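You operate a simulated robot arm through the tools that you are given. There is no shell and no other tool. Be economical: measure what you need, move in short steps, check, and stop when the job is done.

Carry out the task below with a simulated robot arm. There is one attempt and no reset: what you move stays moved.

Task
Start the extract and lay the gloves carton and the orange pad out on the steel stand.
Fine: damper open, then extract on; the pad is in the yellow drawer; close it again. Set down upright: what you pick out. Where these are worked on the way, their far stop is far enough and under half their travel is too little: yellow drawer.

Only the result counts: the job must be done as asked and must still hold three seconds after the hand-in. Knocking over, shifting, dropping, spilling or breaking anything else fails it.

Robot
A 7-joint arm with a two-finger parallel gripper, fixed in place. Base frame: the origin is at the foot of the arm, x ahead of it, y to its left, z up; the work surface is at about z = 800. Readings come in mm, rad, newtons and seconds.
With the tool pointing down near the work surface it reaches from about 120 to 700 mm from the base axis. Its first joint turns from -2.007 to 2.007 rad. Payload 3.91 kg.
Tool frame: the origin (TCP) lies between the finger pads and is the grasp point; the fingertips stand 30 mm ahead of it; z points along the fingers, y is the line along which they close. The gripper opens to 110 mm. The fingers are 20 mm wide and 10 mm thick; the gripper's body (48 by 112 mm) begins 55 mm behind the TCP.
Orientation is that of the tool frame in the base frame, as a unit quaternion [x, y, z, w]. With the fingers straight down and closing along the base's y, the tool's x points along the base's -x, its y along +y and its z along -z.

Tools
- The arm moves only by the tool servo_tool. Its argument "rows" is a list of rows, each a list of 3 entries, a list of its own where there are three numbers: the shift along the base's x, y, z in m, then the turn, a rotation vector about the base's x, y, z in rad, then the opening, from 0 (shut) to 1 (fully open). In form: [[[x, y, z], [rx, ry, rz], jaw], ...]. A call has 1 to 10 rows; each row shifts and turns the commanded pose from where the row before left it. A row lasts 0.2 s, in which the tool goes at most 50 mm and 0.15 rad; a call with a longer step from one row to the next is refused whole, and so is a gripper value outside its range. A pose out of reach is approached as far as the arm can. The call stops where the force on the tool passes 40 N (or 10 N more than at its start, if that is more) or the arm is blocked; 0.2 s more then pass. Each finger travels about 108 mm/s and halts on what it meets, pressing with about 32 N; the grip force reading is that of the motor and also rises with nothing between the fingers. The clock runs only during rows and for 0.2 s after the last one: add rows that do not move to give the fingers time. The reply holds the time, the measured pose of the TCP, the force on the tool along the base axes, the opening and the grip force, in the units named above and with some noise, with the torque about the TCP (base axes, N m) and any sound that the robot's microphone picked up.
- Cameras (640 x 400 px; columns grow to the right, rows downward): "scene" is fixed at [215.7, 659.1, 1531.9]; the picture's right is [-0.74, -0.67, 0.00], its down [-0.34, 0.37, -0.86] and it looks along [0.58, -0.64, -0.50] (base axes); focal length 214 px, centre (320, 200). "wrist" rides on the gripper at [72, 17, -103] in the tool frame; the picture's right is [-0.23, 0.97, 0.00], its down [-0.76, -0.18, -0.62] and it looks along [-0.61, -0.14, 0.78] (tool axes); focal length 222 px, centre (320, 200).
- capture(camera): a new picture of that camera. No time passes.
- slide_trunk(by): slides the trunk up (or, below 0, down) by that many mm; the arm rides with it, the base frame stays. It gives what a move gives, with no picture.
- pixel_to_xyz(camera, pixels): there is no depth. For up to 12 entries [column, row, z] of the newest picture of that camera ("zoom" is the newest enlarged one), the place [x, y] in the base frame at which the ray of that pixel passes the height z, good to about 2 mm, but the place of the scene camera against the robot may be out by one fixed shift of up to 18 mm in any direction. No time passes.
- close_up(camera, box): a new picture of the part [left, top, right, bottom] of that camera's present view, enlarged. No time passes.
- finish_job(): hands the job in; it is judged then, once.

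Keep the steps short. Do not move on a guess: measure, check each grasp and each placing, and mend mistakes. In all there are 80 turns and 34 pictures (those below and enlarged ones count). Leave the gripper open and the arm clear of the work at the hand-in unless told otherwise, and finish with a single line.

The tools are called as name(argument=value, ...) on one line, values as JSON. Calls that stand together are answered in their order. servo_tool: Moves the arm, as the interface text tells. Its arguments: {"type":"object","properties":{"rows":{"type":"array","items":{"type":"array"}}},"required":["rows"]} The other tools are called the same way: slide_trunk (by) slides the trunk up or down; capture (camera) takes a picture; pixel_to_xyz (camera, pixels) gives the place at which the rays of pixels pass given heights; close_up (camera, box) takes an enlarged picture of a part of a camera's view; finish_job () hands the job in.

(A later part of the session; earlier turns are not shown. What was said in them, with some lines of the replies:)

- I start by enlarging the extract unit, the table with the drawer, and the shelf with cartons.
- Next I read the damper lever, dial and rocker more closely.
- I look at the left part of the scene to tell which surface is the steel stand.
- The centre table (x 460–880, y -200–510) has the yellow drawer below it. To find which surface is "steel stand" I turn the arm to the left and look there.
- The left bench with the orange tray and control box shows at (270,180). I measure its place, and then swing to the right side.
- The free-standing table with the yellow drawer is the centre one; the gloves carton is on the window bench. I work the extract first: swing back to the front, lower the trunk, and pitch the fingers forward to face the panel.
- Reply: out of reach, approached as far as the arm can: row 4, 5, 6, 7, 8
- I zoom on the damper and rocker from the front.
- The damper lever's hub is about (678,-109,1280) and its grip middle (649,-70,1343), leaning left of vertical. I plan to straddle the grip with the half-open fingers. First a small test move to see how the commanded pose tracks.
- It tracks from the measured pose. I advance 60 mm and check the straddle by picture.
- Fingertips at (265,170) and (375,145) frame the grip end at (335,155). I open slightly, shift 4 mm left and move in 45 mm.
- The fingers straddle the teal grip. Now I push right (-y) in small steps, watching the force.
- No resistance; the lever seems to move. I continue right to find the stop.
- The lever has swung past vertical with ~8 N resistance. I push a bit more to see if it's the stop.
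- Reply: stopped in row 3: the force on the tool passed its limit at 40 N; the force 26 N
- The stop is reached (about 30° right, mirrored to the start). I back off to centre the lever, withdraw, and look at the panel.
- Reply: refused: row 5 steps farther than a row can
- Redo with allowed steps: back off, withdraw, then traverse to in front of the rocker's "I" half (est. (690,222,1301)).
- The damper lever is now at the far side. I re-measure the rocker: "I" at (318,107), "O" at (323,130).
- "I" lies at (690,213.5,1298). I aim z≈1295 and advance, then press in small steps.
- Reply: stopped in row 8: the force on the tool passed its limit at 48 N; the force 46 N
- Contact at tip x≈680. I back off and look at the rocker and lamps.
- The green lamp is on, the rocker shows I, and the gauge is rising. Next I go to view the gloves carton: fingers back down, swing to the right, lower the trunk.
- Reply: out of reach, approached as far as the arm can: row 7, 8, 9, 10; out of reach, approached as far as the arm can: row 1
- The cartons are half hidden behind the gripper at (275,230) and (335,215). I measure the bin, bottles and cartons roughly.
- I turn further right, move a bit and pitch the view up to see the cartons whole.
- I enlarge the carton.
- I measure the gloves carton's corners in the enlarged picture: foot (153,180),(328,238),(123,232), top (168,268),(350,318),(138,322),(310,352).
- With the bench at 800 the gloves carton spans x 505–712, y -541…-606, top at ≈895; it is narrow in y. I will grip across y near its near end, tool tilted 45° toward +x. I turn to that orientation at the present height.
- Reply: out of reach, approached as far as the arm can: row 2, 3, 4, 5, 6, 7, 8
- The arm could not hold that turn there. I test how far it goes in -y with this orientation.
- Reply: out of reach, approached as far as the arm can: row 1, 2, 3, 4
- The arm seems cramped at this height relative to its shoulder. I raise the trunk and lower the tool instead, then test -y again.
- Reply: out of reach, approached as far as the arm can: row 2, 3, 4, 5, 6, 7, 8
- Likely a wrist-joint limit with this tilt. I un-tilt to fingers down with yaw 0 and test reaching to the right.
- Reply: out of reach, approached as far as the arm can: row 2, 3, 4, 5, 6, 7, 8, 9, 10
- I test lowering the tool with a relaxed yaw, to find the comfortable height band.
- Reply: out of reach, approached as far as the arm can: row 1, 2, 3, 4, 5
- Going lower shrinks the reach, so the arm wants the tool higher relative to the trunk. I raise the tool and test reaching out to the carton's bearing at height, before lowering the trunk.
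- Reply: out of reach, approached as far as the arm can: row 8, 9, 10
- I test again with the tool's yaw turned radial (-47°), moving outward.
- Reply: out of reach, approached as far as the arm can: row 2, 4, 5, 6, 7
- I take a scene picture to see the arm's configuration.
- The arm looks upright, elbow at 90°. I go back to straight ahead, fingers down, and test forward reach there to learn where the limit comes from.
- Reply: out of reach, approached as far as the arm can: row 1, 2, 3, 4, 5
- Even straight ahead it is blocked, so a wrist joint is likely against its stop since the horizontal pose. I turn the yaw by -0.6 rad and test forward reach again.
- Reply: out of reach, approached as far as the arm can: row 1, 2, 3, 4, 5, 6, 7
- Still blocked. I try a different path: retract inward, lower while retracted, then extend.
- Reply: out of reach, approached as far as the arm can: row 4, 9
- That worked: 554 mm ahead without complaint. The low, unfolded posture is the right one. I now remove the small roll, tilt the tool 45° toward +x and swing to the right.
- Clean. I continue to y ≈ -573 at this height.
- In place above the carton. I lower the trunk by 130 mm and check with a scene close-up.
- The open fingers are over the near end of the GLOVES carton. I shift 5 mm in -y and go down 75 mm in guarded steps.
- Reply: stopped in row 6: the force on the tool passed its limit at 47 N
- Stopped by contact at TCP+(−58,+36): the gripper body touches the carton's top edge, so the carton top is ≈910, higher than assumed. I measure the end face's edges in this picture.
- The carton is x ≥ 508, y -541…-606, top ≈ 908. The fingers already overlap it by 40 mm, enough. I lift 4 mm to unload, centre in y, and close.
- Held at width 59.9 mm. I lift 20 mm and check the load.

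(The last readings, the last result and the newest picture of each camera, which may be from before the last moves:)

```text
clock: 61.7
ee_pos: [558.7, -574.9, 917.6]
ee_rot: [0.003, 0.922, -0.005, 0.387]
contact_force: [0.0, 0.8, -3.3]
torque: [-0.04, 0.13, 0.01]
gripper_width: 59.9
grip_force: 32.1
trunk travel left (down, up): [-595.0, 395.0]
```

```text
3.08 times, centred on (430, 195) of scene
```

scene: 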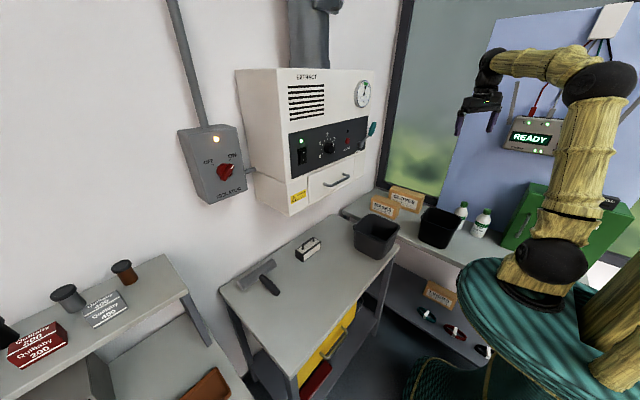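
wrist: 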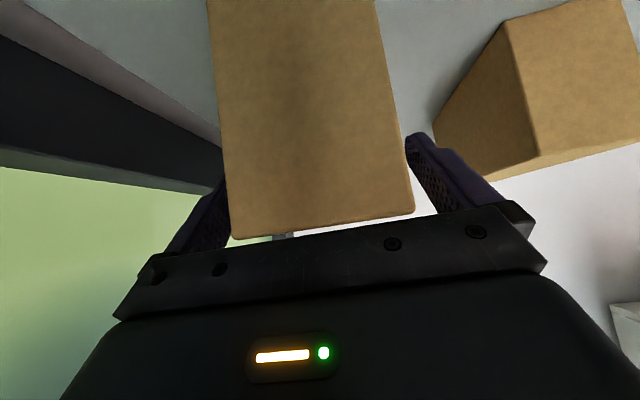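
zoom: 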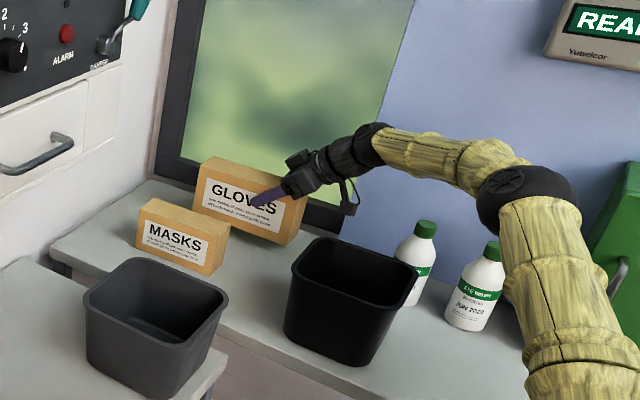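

Held level, load about 3 N. I raise the trunk 150 mm, then pull back 70 mm in x and swing toward the centre table, carton in front of the extract unit.

slide_trunk(by=150)

servo_tool(rows=[[[-0.02, 0.02, 0], [0, 0, 0], 0.2], [[-0.025, 0.03, 0], [0, 0, 0], 0.2], [[-0.025, 0.03, 0], [0, 0, 0], 0.2], [[0, 0.04, 0], [0, 0, 0], 0.2], [[0, 0.045, 0], [0, 0, 0], 0.2], [[0, 0.045, 0], [0, 0, 0], 0.2], [[0, 0.045, 0], [0, 0, 0], 0.2], [[0, 0.045, 0], [0, 0, 0], 0.2], [[0, 0.045, 0], [0, 0, 0], 0.2]])

servo_tool(rows=[[[0, 0.045, 0], [0, 0, 0], 0.2], [[0, 0.045, 0], [0, 0, 0], 0.2], [[0, 0.045, 0], [0, 0, 0], 0.2], [[0, 0.045, 0], [0, 0, 0], 0.2], [[0, 0.045, 0], [0, 0, 0], 0.2], [[0, 0.04, 0], [0, 0, 0], 0.2], [[0, 0.04, 0], [0, 0, 0], 0.2], [[0, 0.03, 0], [0, 0, 0], 0.2]])

```text
clock: 63.4
ee_pos: [558.3, -574.5, 1067.3]
ee_rot: [0.002, 0.922, -0.005, 0.387]
contact_force: [0.0, -0.5, -3.5]
torque: [0.02, 0.17, 0.03]
gripper_width: 60.0
grip_force: 31.5
trunk travel left (down, up): [-745.0, 245.0]
```

```text
clock: 65.4
ee_pos: [488.0, -227.0, 1067.4]
ee_rot: [0.002, 0.922, -0.006, 0.388]
contact_force: [-0.2, 0.5, -4.0]
torque: [-0.05, 0.15, -0.05]
gripper_width: 59.8
grip_force: 32.6
trunk travel left (down, up): [-745.0, 245.0]
```

```text
clock: 67.2
ee_pos: [489.1, 108.0, 1066.4]
ee_rot: [0.003, 0.922, -0.006, 0.388]
contact_force: [0.2, 0.3, -3.6]
torque: [0.03, 0.16, 0.01]
gripper_width: 60.0
grip_force: 32.0
trunk travel left (down, up): [-745.0, 245.0]
```

Carton is over the table at y≈108. I check the free place with a scene close-up.

close_up(camera="scene", box=[210, 180, 450, 400])

pixel_to_xyz(camera="scene", pixels=[[308, 262, 800], [323, 245, 800], [297, 252, 800], [353, 243, 800], [373, 262, 800], [394, 253, 800], [280, 292, 800], [245, 290, 800]])

```text
1.82 times, centred on (330, 290) of scene
```

zoom: 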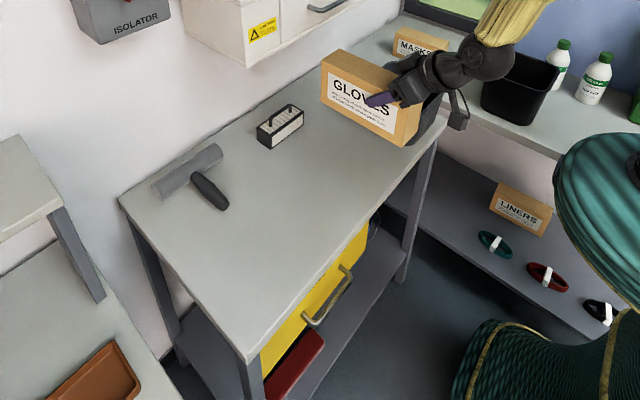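

```text
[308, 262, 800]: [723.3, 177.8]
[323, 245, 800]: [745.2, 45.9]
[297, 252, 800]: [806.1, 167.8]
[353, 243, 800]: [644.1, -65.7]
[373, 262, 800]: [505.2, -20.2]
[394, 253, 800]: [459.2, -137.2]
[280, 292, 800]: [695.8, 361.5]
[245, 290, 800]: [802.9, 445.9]
```

Free spot: between bin (y<-20) and the block (x>723). I move to TCP (535,125), then lower the trunk 145 mm.

servo_tool(rows=[[[0.015, 0.009, 0], [0, 0, 0], 0.2], [[0.02, 0.008, 0], [0, 0, 0], 0.2], [[0.011, 0, 0], [0, 0, 0], 0.2]])

slide_trunk(by=-145)

servo_tool(rows=[[[0, 0, -0.01], [0, 0, 0], 0.2], [[0, 0, -0.01], [0, 0, 0], 0.2], [[0, 0, -0.004], [0, 0, 0], 0.2], [[0, 0, -0.003], [0, 0, 0], 0.2]])

```text
clock: 68.0
ee_pos: [534.3, 123.4, 1067.2]
ee_rot: [0.002, 0.922, -0.005, 0.386]
contact_force: [0.0, 0.2, -3.0]
torque: [0.01, 0.15, 0.03]
gripper_width: 60.0
grip_force: 31.9
trunk travel left (down, up): [-745.0, 245.0]
```

```text
clock: 69.7
ee_pos: [533.7, 123.7, 922.4]
ee_rot: [0.002, 0.922, -0.005, 0.388]
contact_force: [-0.2, -0.2, -3.1]
torque: [0.01, 0.13, 0.01]
gripper_width: 59.8
grip_force: 32.3
trunk travel left (down, up): [-600.0, 390.0]
```

```text
clock: 70.7
ee_pos: [535.0, 122.8, 896.1]
ee_rot: [0.003, 0.922, -0.006, 0.388]
contact_force: [0.0, -0.8, -3.0]
torque: [-0.01, 0.15, -0.01]
gripper_width: 59.8
grip_force: 32.1
trunk travel left (down, up): [-600.0, 390.0]
```

Not touching yet at 896. I go down in 2–3 mm steps.

servo_tool(rows=[[[0, 0, -0.003], [0, 0, 0], 0.2], [[0, 0, -0.003], [0, 0, 0], 0.2], [[0, 0, -0.002], [0, 0, 0], 0.2]])

```text
clock: 71.5
ee_pos: [533.1, 123.6, 889.9]
ee_rot: [0.004, 0.921, -0.004, 0.39]
contact_force: [-1.5, -0.8, 15.4]
torque: [0.54, 0.87, -0.03]
gripper_width: 60.2
grip_force: 32.1
trunk travel left (down, up): [-600.0, 390.0]
```

Contact with the table at 890. I ease 1 mm up, open, and withdraw along the tool axis.

servo_tool(rows=[[[0, 0, 0.001], [0, 0, 0], 0.6], [[0, 0, 0], [0, 0, 0], 0.9], [[0, 0, 0], [0, 0, 0], 0.9], [[-0.02, 0, 0.02], [0, 0, 0], 0.9], [[-0.03, 0, 0.03], [0, 0, 0], 0.9], [[-0.02, 0, 0.03], [0, 0, 0], 0.9], [[-0.02, 0, 0.03], [0, 0, 0], 0.9]])

close_up(camera="scene", box=[210, 180, 450, 400])

```text
clock: 73.1
ee_pos: [443.5, 123.7, 998.0]
ee_rot: [0.004, 0.922, -0.006, 0.388]
contact_force: [-0.2, 0.0, 0.1]
torque: [-0.01, -0.01, -0.01]
gripper_width: 99.0
grip_force: 0.1
trunk travel left (down, up): [-600.0, 390.0]
```

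```text
1.82 times, centred on (330, 290) of scene
```

zoom: 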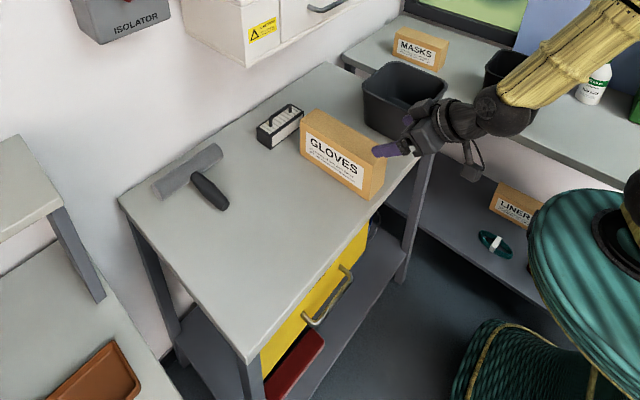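

Gloves stand upright on the table. Next the yellow drawer: handle ends near scene pixels (324,356) and (346,328). I measure those and the drawer front's corners.

pixel_to_xyz(camera="zoom", pixels=[[303, 318, 680], [303, 318, 720], [352, 268, 680], [352, 268, 720], [315, 325, 700], [350, 280, 700], [248, 358, 790], [262, 350, 760], [366, 225, 760], [262, 376, 700], [368, 250, 700], [438, 140, 790]])

```text
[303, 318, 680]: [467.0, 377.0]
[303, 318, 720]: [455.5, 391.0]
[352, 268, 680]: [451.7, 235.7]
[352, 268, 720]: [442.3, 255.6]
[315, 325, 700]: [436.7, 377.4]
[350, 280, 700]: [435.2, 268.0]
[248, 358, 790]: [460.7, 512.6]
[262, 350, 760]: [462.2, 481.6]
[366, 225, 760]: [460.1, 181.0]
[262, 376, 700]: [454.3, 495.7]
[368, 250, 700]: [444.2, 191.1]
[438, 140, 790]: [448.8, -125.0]
```

Drawer front spans y≈181–485; bar about y 265–380, x≈436, z≈700. I will grip the bar with a horizontal tool closing vertically. First I move left at this height and pitch the tool to horizontal.

servo_tool(rows=[[[-0.01, 0.03, 0], [0, -0.15, 0], 0.9], [[-0.01, 0.04, 0], [0, -0.15, 0], 0.9], [[0, 0.04, 0], [0, -0.15, 0], 0.6], [[0, 0.04, 0], [0, -0.15, 0], 0.6], [[0, 0.04, 0], [0, -0.15, 0], 0.6], [[0, 0.02, 0], [0, 0, 0], 0.6]])

servo_tool(rows=[[[0, 0, 0], [0.15, 0, 0], 0.6], [[0, 0, 0], [0.15, 0, 0], 0.6], [[0, 0, 0], [0.15, 0, 0], 0.6], [[0, 0, 0], [0.15, 0, 0], 0.6], [[0, 0, 0], [0.15, 0, 0], 0.6], [[0, 0, 0], [0.15, 0, 0], 0.6], [[0, 0, 0], [0.15, 0, 0], 0.6], [[0, 0, 0], [0.15, 0, 0], 0.6], [[0, 0, 0], [0.15, 0, 0], 0.6], [[0, 0, 0], [0.15, 0, 0], 0.6]])

```text
clock: 74.5
ee_pos: [423.6, 335.1, 997.4]
ee_rot: [0.005, 0.715, -0.005, 0.699]
contact_force: [-0.4, 0.4, -0.4]
torque: [0.02, 0.0, -0.01]
gripper_width: 66.2
grip_force: 0.0
trunk travel left (down, up): [-600.0, 390.0]
```

```text
clock: 76.7
ee_pos: [424.5, 332.8, 998.2]
ee_rot: [0.481, 0.527, 0.485, 0.507]
contact_force: [0.3, -0.2, 0.3]
torque: [0.0, 0.01, 0.02]
gripper_width: 65.9
grip_force: 0.1
trunk travel left (down, up): [-600.0, 390.0]
```

Orientation reached without trouble. I finish the roll, back off 85 mm in x, and lower the trunk to about handle height, then look.

servo_tool(rows=[[[-0.03, 0, 0], [0.06, -0.015, 0.02], 0.6], [[-0.03, 0, 0], [0, 0, 0], 0.6], [[-0.025, 0, 0], [0, 0, 0], 0.6]])

slide_trunk(by=-280)

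capture(camera="wrist")

```text
clock: 77.5
ee_pos: [338.0, 335.0, 996.8]
ee_rot: [0.485, 0.512, 0.51, 0.492]
contact_force: [-0.6, 0.2, -1.0]
torque: [-0.03, -0.04, 0.0]
gripper_width: 65.8
grip_force: 0.0
trunk travel left (down, up): [-600.0, 390.0]
```

```text
clock: 80.4
ee_pos: [339.2, 335.1, 718.3]
ee_rot: [0.484, 0.513, 0.509, 0.492]
contact_force: [-0.4, -0.3, 0.1]
torque: [0.03, 0.03, -0.02]
gripper_width: 65.9
grip_force: 0.1
trunk travel left (down, up): [-320.0, 670.0]
```

```text
4 pictures are left
```

wrist: 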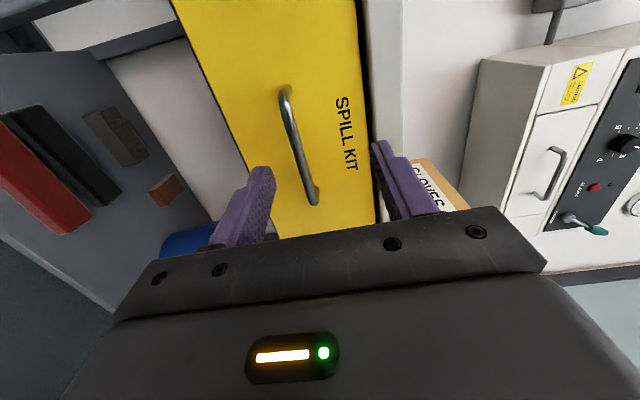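

The handle is seen from (287,92) to (312,200) on the "SPILL KIT" front. I measure its height and distance from rays.

pixel_to_xyz(camera="wrist", pixels=[[287, 92, 700], [287, 92, 690], [297, 145, 710], [297, 145, 700], [297, 145, 690], [313, 200, 720], [313, 200, 710], [225, 120, 640], [366, 120, 770], [366, 120, 780]])

```text
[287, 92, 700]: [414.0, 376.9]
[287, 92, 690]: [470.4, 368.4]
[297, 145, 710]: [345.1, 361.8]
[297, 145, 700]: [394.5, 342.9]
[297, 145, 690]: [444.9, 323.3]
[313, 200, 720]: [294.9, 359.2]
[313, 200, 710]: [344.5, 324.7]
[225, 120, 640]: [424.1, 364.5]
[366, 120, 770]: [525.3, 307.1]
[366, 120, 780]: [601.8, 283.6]
```

Bar: y 266–373, z≈695, x≈415–430. I align to y 320, z 695 and advance to TCP x≈408, then close gently on the bar.

servo_tool(rows=[[[0, -0.015, -0.023], [0, 0, 0], 0.6], [[0.03, 0, 0], [0, 0, 0], 0.6], [[0.025, 0, 0], [0, 0, 0], 0.6], [[0.015, 0, 0], [0, 0, 0], 0.6], [[0, 0, 0], [0, 0, 0], 0.3], [[0, 0, 0], [0, 0, 0], 0], [[0, 0, 0], [0, 0, 0], 0], [[0, 0, 0], [0, 0, 0], 0]])

```text
clock: 82.2
ee_pos: [408.0, 319.7, 690.8]
ee_rot: [0.487, 0.517, 0.506, 0.49]
contact_force: [-7.4, -7.0, -31.4]
torque: [0.85, 0.9, 0.12]
gripper_width: 10.6
grip_force: 45.4
trunk travel left (down, up): [-320.0, 670.0]
```

The bar is gripped (10.6 mm) but lies a little lower; I relax 4 mm down, then pull -x.

servo_tool(rows=[[[0, 0, -0.005], [0, 0, 0], 0], [[-0.01, 0, 0], [0, 0, 0], 0], [[-0.02, 0, 0], [0, 0, 0], 0], [[-0.025, 0, 0], [0, 0, 0], 0]])

```text
clock: 83.2
ee_pos: [353.5, 321.4, 691.6]
ee_rot: [0.484, 0.513, 0.511, 0.492]
contact_force: [0.6, 5.8, -1.4]
torque: [0.45, 0.12, -0.47]
gripper_width: 10.6
grip_force: 45.4
trunk travel left (down, up): [-320.0, 670.0]
```

The drawer slides with me. I keep pulling.

servo_tool(rows=[[[-0.025, 0, 0], [0, 0, 0], 0], [[-0.025, 0, 0], [0, 0, 0], 0], [[-0.025, 0, 0], [0, 0, 0], 0], [[-0.025, 0, 0], [0, 0, 0], 0]])

```text
clock: 84.2
ee_pos: [251.7, 320.5, 691.2]
ee_rot: [0.484, 0.512, 0.511, 0.492]
contact_force: [-0.8, 16.0, 25.6]
torque: [0.44, -0.76, 0.81]
gripper_width: 10.3
grip_force: 45.4
trunk travel left (down, up): [-320.0, 670.0]
```

Now 156 mm out. I continue in smaller steps to find the stop.

servo_tool(rows=[[[-0.015, 0, 0], [0, 0, 0], 0], [[-0.015, 0, 0], [0, 0, 0], 0], [[-0.015, 0, 0], [0, 0, 0], 0], [[-0.015, 0, 0], [0, 0, 0], 0]])

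```text
clock: 85.2
ee_pos: [191.1, 320.7, 691.7]
ee_rot: [0.483, 0.512, 0.51, 0.494]
contact_force: [-2.0, 8.9, 30.0]
torque: [0.31, -0.92, 1.56]
gripper_width: 10.5
grip_force: 45.0
trunk travel left (down, up): [-320.0, 670.0]
```

217 mm out. I relieve the vertical force by 2 mm up and pull on to the stop.

servo_tool(rows=[[[0, 0, 0.003], [0, 0, 0], 0], [[-0.015, 0, 0], [0, 0, 0], 0], [[-0.015, 0, 0], [0, 0, 0], 0], [[-0.015, 0, 0], [0, 0, 0], 0]])

```text
clock: 86.2
ee_pos: [148.8, 321.0, 691.2]
ee_rot: [0.485, 0.514, 0.509, 0.492]
contact_force: [-1.3, 1.3, -1.4]
torque: [0.6, 0.03, 0.41]
gripper_width: 10.4
grip_force: 45.1
trunk travel left (down, up): [-320.0, 670.0]
```

259 mm out – well past half of the possible travel. I release, back off 35 mm, raise the trunk to look in from above.

servo_tool(rows=[[[0, 0, 0], [0, 0, 0], 0.3], [[0, 0, 0], [0, 0, 0], 0.4], [[-0.015, 0, 0], [0, 0, 0], 0.4], [[-0.02, 0, 0], [0, 0, 0], 0.4]])

slide_trunk(by=360)

```text
clock: 87.2
ee_pos: [112.2, 320.1, 693.2]
ee_rot: [0.485, 0.513, 0.509, 0.493]
contact_force: [0.0, -0.1, 0.2]
torque: [0.0, 0.01, 0.02]
gripper_width: 44.1
grip_force: 0.1
trunk travel left (down, up): [-320.0, 670.0]
```

```text
clock: 90.7
ee_pos: [112.0, 320.0, 1051.9]
ee_rot: [0.485, 0.513, 0.51, 0.492]
contact_force: [-0.4, 0.8, -0.1]
torque: [0.0, 0.03, 0.0]
gripper_width: 43.8
grip_force: 0.0
trunk travel left (down, up): [-680.0, 310.0]
```

Clear. I unroll the tool and move outward.

servo_tool(rows=[[[0.03, 0, 0], [-0.15, 0, 0], 0.4], [[0.03, 0, 0], [-0.15, 0, 0], 0.6], [[0.03, 0, 0], [-0.15, 0, 0], 0.6], [[0.03, 0, 0], [-0.15, 0, 0], 0.6], [[0.03, 0, 0], [-0.15, 0, 0], 0.6], [[0.03, 0, 0], [-0.15, 0, 0], 0.6], [[0.03, 0, 0], [-0.15, 0, 0], 0.6], [[0.02, 0, 0], [-0.15, 0, 0], 0.6], [[0.02, 0, 0], [-0.15, 0, 0], 0.6], [[0.02, 0, 0], [-0.15, 0, 0], 0.6]])

servo_tool(rows=[[[0, 0, 0], [-0.07, 0.1, 0], 0.6], [[-0.01, 0, 0], [0, 0.15, 0], 0.6], [[-0.01, 0, 0], [0, 0.15, 0], 0.6], [[-0.01, 0, 0], [0, 0.15, 0], 0.6], [[-0.02, 0, 0], [0, 0.15, 0], 0.6], [[-0.02, 0, 0], [0, 0.15, 0], 0.6], [[-0.02, 0, 0], [0, 0.15, 0], 0.6], [[-0.02, 0, 0], [0, 0.15, 0], 0.6], [[-0.02, 0, 0], [0, 0.15, 0], 0.6], [[-0.01, 0, 0], [0, 0.15, 0], 0.6]])

```text
clock: 92.9
ee_pos: [381.3, 320.3, 1053.0]
ee_rot: [0.019, 0.723, 0.022, 0.69]
contact_force: [-0.6, -0.6, -0.1]
torque: [-0.01, -0.01, 0.02]
gripper_width: 66.1
grip_force: 0.1
trunk travel left (down, up): [-680.0, 310.0]
```

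```text
clock: 95.1
ee_pos: [242.5, 320.0, 1052.7]
ee_rot: [-0.005, 0.999, 0.0, 0.037]
contact_force: [0.1, 0.6, 0.4]
torque: [-0.02, 0.0, -0.04]
gripper_width: 65.9
grip_force: 0.0
trunk travel left (down, up): [-680.0, 310.0]
```

Fingers down over the open drawer. I look in.

capture(camera="wrist")

```text
3 pictures are left
```

wrist: 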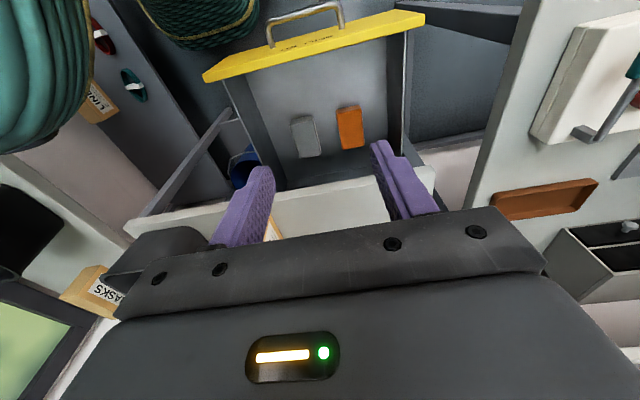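

The orange pad is at (350,128), a grey one beside it at (305,137). I measure both and the drawer front.

pixel_to_xyz(camera="wrist", pixels=[[336, 109, 670], [360, 106, 670], [364, 146, 670], [342, 150, 670], [350, 128, 670], [350, 128, 650], [318, 116, 670], [322, 155, 670], [204, 80, 760], [424, 22, 760], [240, 118, 650], [285, 187, 650]])

```text
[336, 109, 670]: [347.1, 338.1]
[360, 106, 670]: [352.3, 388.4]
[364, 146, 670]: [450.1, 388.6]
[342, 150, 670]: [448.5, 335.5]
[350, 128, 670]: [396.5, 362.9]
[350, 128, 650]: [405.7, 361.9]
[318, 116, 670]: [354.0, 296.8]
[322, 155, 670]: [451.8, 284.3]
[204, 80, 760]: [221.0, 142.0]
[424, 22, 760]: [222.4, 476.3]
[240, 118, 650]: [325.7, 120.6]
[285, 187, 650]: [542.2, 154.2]
```

The pad is about 100×50 mm, centre (398,362), long in x. I grip across y at x≈382 to stay clear of the table edge (x 462). Align above it, then lower.

servo_tool(rows=[[[0.03, 0.01, 0], [0, 0.074, 0], 0.7], [[0.03, 0.01, 0], [0, 0, 0], 0.7], [[0.04, 0.01, 0], [0, 0, 0], 0.7], [[0.04, 0.012, 0], [0, 0, 0], 0.7], [[0, 0, 0], [0, 0, 0], 0.7]])

slide_trunk(by=-320)

```text
clock: 96.3
ee_pos: [384.8, 360.3, 1055.4]
ee_rot: [-0.004, 1.0, 0.0, 0.001]
contact_force: [-0.3, 0.9, 0.2]
torque: [0.02, 0.01, 0.0]
gripper_width: 77.0
grip_force: 0.1
trunk travel left (down, up): [-680.0, 310.0]
```

```text
clock: 99.4
ee_pos: [384.5, 360.6, 733.3]
ee_rot: [-0.004, 1.0, 0.0, 0.001]
contact_force: [0.0, 0.2, 0.0]
torque: [-0.03, 0.0, -0.03]
gripper_width: 76.9
grip_force: 0.1
trunk travel left (down, up): [-360.0, 630.0]
```

Now at 733. I lower in guarded steps to feel the drawer floor.

servo_tool(rows=[[[0, 0, -0.02], [0, 0, 0], 0.7], [[0, 0, -0.015], [0, 0, 0], 0.7], [[0, 0, -0.01], [0, 0, 0], 0.7], [[0, 0, -0.005], [0, 0, 0], 0.7], [[0, 0, -0.005], [0, 0, 0], 0.7]])

```text
clock: 100.6
ee_pos: [383.9, 360.6, 678.8]
ee_rot: [-0.005, 1.0, 0.0, 0.001]
contact_force: [0.0, -0.8, 0.3]
torque: [-0.01, 0.02, 0.0]
gripper_width: 77.1
grip_force: 0.0
trunk travel left (down, up): [-360.0, 630.0]
```

servo_tool(rows=[[[0, 0, -0.004], [0, 0, 0], 0.7], [[0, 0, -0.003], [0, 0, 0], 0.7], [[0, 0, -0.003], [0, 0, 0], 0.7], [[0, 0, -0.003], [0, 0, 0], 0.7]])

```text
clock: 101.6
ee_pos: [383.5, 360.4, 666.3]
ee_rot: [-0.004, 1.0, 0.0, 0.001]
contact_force: [-0.4, -0.2, -0.4]
torque: [0.0, -0.01, 0.03]
gripper_width: 76.8
grip_force: 0.1
trunk travel left (down, up): [-360.0, 630.0]
```

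Still free at 666 (tips 636). I continue in 2 mm steps.

servo_tool(rows=[[[0, 0, -0.002], [0, 0, 0], 0.7], [[0, 0, -0.002], [0, 0, 0], 0.7], [[0, 0, -0.002], [0, 0, 0], 0.7], [[0, 0, -0.002], [0, 0, 0], 0.7]])

```text
clock: 102.6
ee_pos: [384.6, 361.0, 659.3]
ee_rot: [-0.005, 1.0, 0.001, 0.003]
contact_force: [1.4, -0.4, 19.1]
torque: [-0.88, 0.2, -0.07]
gripper_width: 77.1
grip_force: 0.1
trunk travel left (down, up): [-360.0, 630.0]
```

Floor at ≈629 felt. I rise 3 mm and close on the pad.

servo_tool(rows=[[[0, 0, 0.003], [0, 0, 0], 0.7], [[0, 0, 0], [0, 0, 0], 0.5], [[0, 0, 0], [0, 0, 0], 0.3], [[0, 0, 0], [0, 0, 0], 0.2], [[0, 0, 0], [0, 0, 0], 0.2], [[0, 0, 0], [0, 0, 0], 0.2]])

```text
clock: 104.0
ee_pos: [385.1, 360.3, 660.8]
ee_rot: [-0.005, 1.0, -0.001, 0.002]
contact_force: [-0.8, 0.8, -0.1]
torque: [-0.02, 0.0, 0.01]
gripper_width: 57.4
grip_force: 31.4
trunk travel left (down, up): [-360.0, 630.0]
```

Gripped at 57.4 mm. Lift 25 mm, pull back 60 mm in x so the pad clears the table edge, then raise the trunk.

servo_tool(rows=[[[0, 0, 0.01], [0, 0, 0], 0.1], [[0, 0, 0.02], [0, 0, 0], 0.1], [[-0.02, 0, 0.005], [0, 0, 0], 0.1], [[-0.02, 0, 0], [0, 0, 0], 0.1], [[-0.02, 0, 0], [0, 0, 0], 0.1], [[0, 0, 0], [0, 0, 0], 0.1]])

slide_trunk(by=260)

```text
clock: 105.4
ee_pos: [323.8, 361.0, 696.6]
ee_rot: [-0.005, 1.0, -0.001, 0.001]
contact_force: [-0.6, 0.1, 0.8]
torque: [0.01, 0.04, 0.01]
gripper_width: 57.2
grip_force: 31.7
trunk travel left (down, up): [-360.0, 630.0]
```

```text
clock: 108.1
ee_pos: [325.0, 360.9, 956.5]
ee_rot: [-0.004, 1.0, 0.0, 0.001]
contact_force: [-0.1, 0.4, -0.2]
torque: [0.01, 0.02, 0.0]
gripper_width: 57.3
grip_force: 32.3
trunk travel left (down, up): [-620.0, 370.0]
```

Pad is held. I carry it over the free part of the table at (570,290), then lower.

servo_tool(rows=[[[0.035, 0, 0], [0, 0, 0], 0.1], [[0.04, -0.01, 0], [0, 0, 0], 0.1], [[0.04, -0.015, 0], [0, 0, 0], 0.1], [[0.04, -0.015, 0], [0, 0, 0], 0.1], [[0.045, -0.015, 0], [0, 0, 0], 0.1], [[0.045, -0.015, 0], [0, 0, 0], 0.1], [[0, 0, 0], [0, 0, 0], 0.1]])

slide_trunk(by=-105)

servo_tool(rows=[[[0, 0, -0.006], [0, 0, 0], 0.1], [[0, 0, -0.004], [0, 0, 0], 0.1], [[0, 0, -0.003], [0, 0, 0], 0.1], [[0, 0, -0.002], [0, 0, 0], 0.1]])

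```text
clock: 109.7
ee_pos: [571.1, 288.0, 955.9]
ee_rot: [-0.004, 1.0, 0.0, 0.001]
contact_force: [0.2, 1.0, -0.1]
torque: [0.01, -0.01, -0.02]
gripper_width: 57.0
grip_force: 31.9
trunk travel left (down, up): [-620.0, 370.0]
```

```text
clock: 111.1
ee_pos: [571.1, 288.1, 851.8]
ee_rot: [-0.005, 1.0, -0.001, 0.001]
contact_force: [0.3, -0.1, -0.2]
torque: [0.0, -0.01, 0.0]
gripper_width: 57.2
grip_force: 32.5
trunk travel left (down, up): [-515.0, 475.0]
```

```text
clock: 112.1
ee_pos: [570.0, 287.9, 835.9]
ee_rot: [-0.005, 1.0, 0.001, 0.001]
contact_force: [0.1, -0.6, -0.2]
torque: [-0.04, 0.01, 0.05]
gripper_width: 56.9
grip_force: 31.6
trunk travel left (down, up): [-515.0, 475.0]
```

Not yet touching at 836. Down in 1.5–2 mm steps.

servo_tool(rows=[[[0, 0, -0.002], [0, 0, 0], 0.1], [[0, 0, -0.0015], [0, 0, 0], 0.1], [[0, 0, -0.0015], [0, 0, 0], 0.1]])

```text
clock: 112.9
ee_pos: [569.6, 287.4, 831.0]
ee_rot: [-0.003, 1.0, 0.0, 0.001]
contact_force: [-0.5, 1.1, -0.1]
torque: [0.01, 0.0, -0.01]
gripper_width: 57.4
grip_force: 32.1
trunk travel left (down, up): [-515.0, 475.0]
```

servo_tool(rows=[[[0, 0, -0.0015], [0, 0, 0], 0.1], [[0, 0, -0.001], [0, 0, 0], 0.1]])

```text
clock: 113.5
ee_pos: [570.8, 288.2, 831.2]
ee_rot: [-0.004, 1.0, 0.0, 0.003]
contact_force: [2.7, 2.8, 10.1]
torque: [-0.32, 0.02, 0.07]
gripper_width: 57.4
grip_force: 32.0
trunk travel left (down, up): [-515.0, 475.0]
```

Contact with the table. I open and rise.

servo_tool(rows=[[[0, 0, 0.001], [0, 0, 0], 0.6], [[0, 0, 0], [0, 0, 0], 0.75], [[0, 0, 0], [0, 0, 0], 0.75], [[0, 0, 0.03], [0, 0, 0], 0.75], [[0, 0, 0.04], [0, 0, 0], 0.75], [[0, 0, 0.04], [0, 0, 0], 0.75], [[-0.03, 0, 0.04], [0, 0, 0], 0.75]])

close_up(camera="scene", box=[210, 180, 450, 400])

```text
clock: 115.1
ee_pos: [539.6, 287.5, 978.6]
ee_rot: [-0.004, 1.0, -0.002, 0.001]
contact_force: [0.6, 0.1, -0.3]
torque: [-0.01, -0.02, 0.0]
gripper_width: 82.6
grip_force: 0.1
trunk travel left (down, up): [-515.0, 475.0]
```

```text
1.82 times, centred on (330, 290) of scene
```

zoom: 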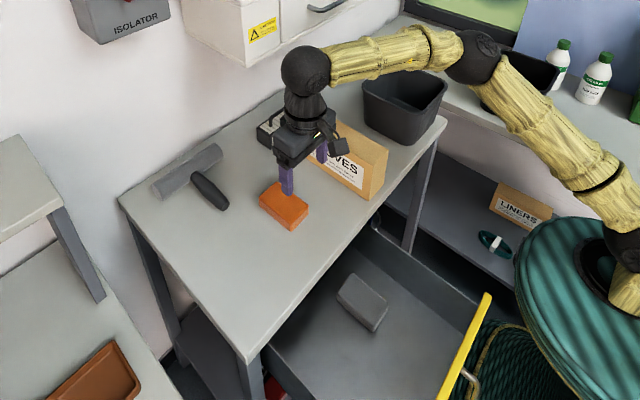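

Both items stand on the table. Now close the drawer: close the fingers, go to (140,330) in front of the panel, then lower so the tips (z≈735) are above the bar but below the panel's top edge (≈760).

servo_tool(rows=[[[-0.045, 0, 0], [0, 0, 0], 0.3], [[-0.045, 0.005, 0], [0, 0, 0], 0], [[-0.045, 0.005, 0], [0, 0, 0], 0], [[-0.045, 0.005, 0], [0, 0, 0], 0], [[-0.045, 0.005, 0], [0, 0, 0], 0], [[-0.045, 0.005, 0], [0, 0, 0], 0], [[-0.045, 0.005, 0], [0, 0, 0], 0], [[-0.045, 0.005, 0], [0, 0, 0], 0], [[-0.04, 0.005, 0], [0, 0, 0], 0], [[0, 0, 0], [0, 0, 0], 0]])

```text
clock: 117.3
ee_pos: [140.7, 327.0, 979.0]
ee_rot: [-0.004, 1.0, -0.001, 0.001]
contact_force: [0.6, -0.1, -0.3]
torque: [-0.02, -0.04, 0.01]
gripper_width: 0.1
grip_force: 32.3
trunk travel left (down, up): [-515.0, 475.0]
```

Lower 214 mm and start pushing +x.

slide_trunk(by=-214)

servo_tool(rows=[[[0.02, 0, 0], [0, 0, 0], 0], [[0.02, 0, 0], [0, 0, 0], 0], [[0.02, 0, 0], [0, 0, 0], 0], [[0.02, 0, 0], [0, 0, 0], 0], [[0.025, 0, 0], [0, 0, 0], 0], [[0.025, 0, 0], [0, 0, 0], 0]])

```text
clock: 119.5
ee_pos: [140.6, 328.1, 764.5]
ee_rot: [-0.004, 1.0, 0.0, 0.0]
contact_force: [0.5, 0.2, 0.6]
torque: [0.0, 0.03, 0.01]
gripper_width: 0.0
grip_force: 31.7
trunk travel left (down, up): [-301.0, 689.0]
```

```text
clock: 121.0
ee_pos: [272.1, 328.0, 764.7]
ee_rot: [-0.005, 1.0, 0.0, 0.002]
contact_force: [1.9, -0.8, 7.1]
torque: [-0.04, -0.04, -0.05]
gripper_width: 0.1
grip_force: 31.9
trunk travel left (down, up): [-301.0, 689.0]
```

Odd upward 7 N on the tips. I nudge back 5 mm to see if the contact persists.

servo_tool(rows=[[[-0.004, 0, 0], [0, 0, 0], 0], [[0, 0, 0], [0, 0, 0], 0]])

```text
clock: 121.5
ee_pos: [266.8, 328.4, 765.3]
ee_rot: [-0.005, 1.0, 0.0, 0.002]
contact_force: [0.7, 5.4, 19.1]
torque: [-0.11, -0.2, 0.03]
gripper_width: 0.0
grip_force: 32.0
trunk travel left (down, up): [-301.0, 689.0]
```

Something is under the tips. I use one picture to see.

close_up(camera="scene", box=[270, 270, 430, 400])

```text
3.08 times, centred on (350, 335) of scene
```

zoom: 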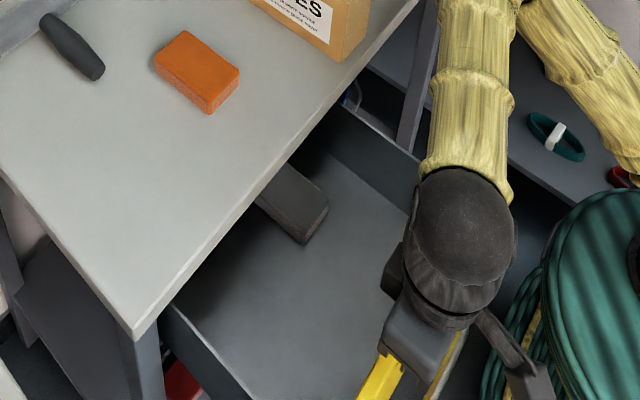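

The tips ride at the panel's top edge and the drawer is dragging. I rise 25 mm, go back 65 mm, tilt the tool 0.2 rad forward and lower further (tips ≈720), then push on the front face.

servo_tool(rows=[[[0, 0, 0.025], [0, 0, 0], 0], [[-0.03, 0, 0], [0, -0.1, 0], 0], [[-0.035, 0, 0], [0, -0.1, 0], 0], [[0, 0, -0.02], [0, 0, 0], 0], [[0, 0, -0.02], [0, 0, 0], 0]])

```text
clock: 122.8
ee_pos: [202.8, 326.7, 752.3]
ee_rot: [-0.004, 0.995, 0.0, 0.1]
contact_force: [-0.3, -0.3, -0.5]
torque: [0.01, 0.04, 0.01]
gripper_width: 0.1
grip_force: 32.6
trunk travel left (down, up): [-301.0, 689.0]
```

Free in front of the panel. I push +x in steps and watch the force.

servo_tool(rows=[[[0.02, 0, 0], [0, 0, 0], 0], [[0.02, 0, 0], [0, 0, 0], 0], [[0.02, 0, 0], [0, 0, 0], 0], [[0.02, 0, 0], [0, 0, 0], 0], [[0.02, 0, 0], [0, 0, 0], 0]])

```text
clock: 124.0
ee_pos: [303.0, 329.3, 748.9]
ee_rot: [-0.004, 0.995, -0.001, 0.102]
contact_force: [0.2, 0.0, 0.0]
torque: [0.03, -0.02, -0.01]
gripper_width: 0.0
grip_force: 32.2
trunk travel left (down, up): [-301.0, 689.0]
5 turns are left
```

Push on to the closed stop, then check with the last picture.

servo_tool(rows=[[[0.02, 0, 0], [0, 0, 0], 0], [[0.02, 0, 0], [0, 0, 0], 0], [[0.02, 0, 0], [0, 0, 0], 0], [[0.02, 0, 0], [0, 0, 0], 0], [[0.02, 0, 0], [0, 0, 0], 0], [[0.015, 0, 0], [0, 0, 0], 0], [[0.01, 0, 0], [0, 0, 0], 0], [[0.01, 0, 0], [0, 0, 0], 0]])

```text
clock: 125.8
ee_pos: [438.2, 328.3, 750.1]
ee_rot: [-0.005, 0.995, -0.002, 0.101]
contact_force: [-0.3, 0.1, -0.5]
torque: [-0.01, 0.0, 0.07]
gripper_width: 0.2
grip_force: 32.1
trunk travel left (down, up): [-301.0, 689.0]
4 turns are left
```

No stop yet; I push up to 14 mm more guarded, then back off and look.

servo_tool(rows=[[[0.004, 0, 0], [0, 0, 0], 0], [[0.004, 0, 0], [0, 0, 0], 0], [[0.003, 0, 0], [0, 0, 0], 0], [[0.003, 0, 0], [0, 0, 0], 0]])

servo_tool(rows=[[[-0.04, 0, 0], [0, 0, 0], 0], [[-0.045, 0, 0], [0, 0, 0], 0], [[-0.045, 0, 0], [0, 0, 0], 0], [[-0.045, 0, 0], [0, 0, 0], 0.3]])

close_up(camera="scene", box=[250, 230, 450, 400])

```text
clock: 126.8
ee_pos: [451.7, 327.7, 750.0]
ee_rot: [-0.004, 0.995, 0.0, 0.101]
contact_force: [0.4, 0.0, 0.0]
torque: [0.02, 0.04, 0.02]
gripper_width: 0.0
grip_force: 32.4
trunk travel left (down, up): [-301.0, 689.0]
```

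```text
clock: 127.8
ee_pos: [274.7, 327.0, 749.8]
ee_rot: [-0.004, 0.995, -0.001, 0.101]
contact_force: [0.5, 0.1, 0.8]
torque: [-0.02, 0.04, -0.02]
gripper_width: 33.3
grip_force: 0.1
trunk travel left (down, up): [-301.0, 689.0]
```

```text
2.35 times, centred on (350, 315) of scene
3 turns are left
```

zoom: 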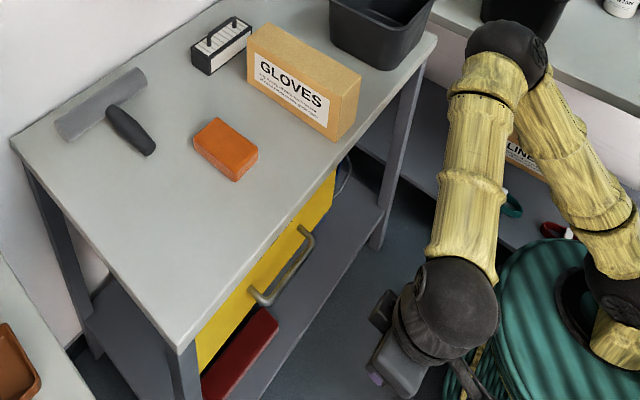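

The drawer looks closed (bar at the same pixels as at the start). To be certain I press the bar itself against its stop from the front, clear of the table edge, then retreat, open and rise.

servo_tool(rows=[[[0, 0, -0.035], [0, 0, 0], 0], [[0.045, 0, 0], [0, 0, 0], 0], [[0.045, 0, 0], [0, 0, 0], 0], [[0.02, 0, 0], [0, 0, 0], 0], [[0.01, 0, 0], [0, 0, 0], 0], [[0.007, 0, 0], [0, 0, 0], 0], [[0.006, 0, 0], [0, 0, 0], 0], [[0.006, 0, 0], [0, 0, 0], 0], [[0.006, 0, 0], [0, 0, 0], 0], [[0.006, 0, 0], [0, 0, 0], 0]])

servo_tool(rows=[[[-0.03, 0, 0], [0, 0, 0], 0], [[-0.045, 0, 0], [0, 0, 0], 0], [[-0.045, 0, 0], [0, 0, 0], 0.3], [[-0.03, 0, 0], [0, 0, 0], 0.6], [[0, 0, 0], [0, 0, 0], 0.8]])

slide_trunk(by=250)

```text
clock: 130.1
ee_pos: [419.4, 327.0, 713.2]
ee_rot: [-0.009, 0.996, -0.003, 0.094]
contact_force: [-8.4, -1.8, 0.9]
torque: [0.04, 0.2, -0.01]
gripper_width: 0.0
grip_force: 32.4
trunk travel left (down, up): [-301.0, 689.0]
stopped in row 10: the force on the tool passed its limit at 43 N (the readings are from after the stop); the commanded pose is now the measured one
```

```text
clock: 131.2
ee_pos: [271.8, 328.9, 711.7]
ee_rot: [-0.007, 0.995, -0.002, 0.096]
contact_force: [0.8, 0.1, -0.6]
torque: [0.0, 0.01, 0.0]
gripper_width: 87.8
grip_force: 0.0
trunk travel left (down, up): [-301.0, 689.0]
```

```text
clock: 133.8
ee_pos: [273.5, 327.4, 962.7]
ee_rot: [-0.008, 0.995, -0.003, 0.095]
contact_force: [0.0, 0.6, -0.5]
torque: [0.04, 0.01, -0.02]
gripper_width: 87.9
grip_force: 0.1
trunk travel left (down, up): [-551.0, 439.0]
2 turns are left
```

The bar stopped hard at its closed stop, the gripper is open and the arm clear; I hand in.

finish_job()

```text
The job is handed in.
```

The damper is open and the extract is on. The gloves carton and the orange pad are laid out on the steel stand, which I took to be the centre table with the yellow drawer, and that drawer is closed again.
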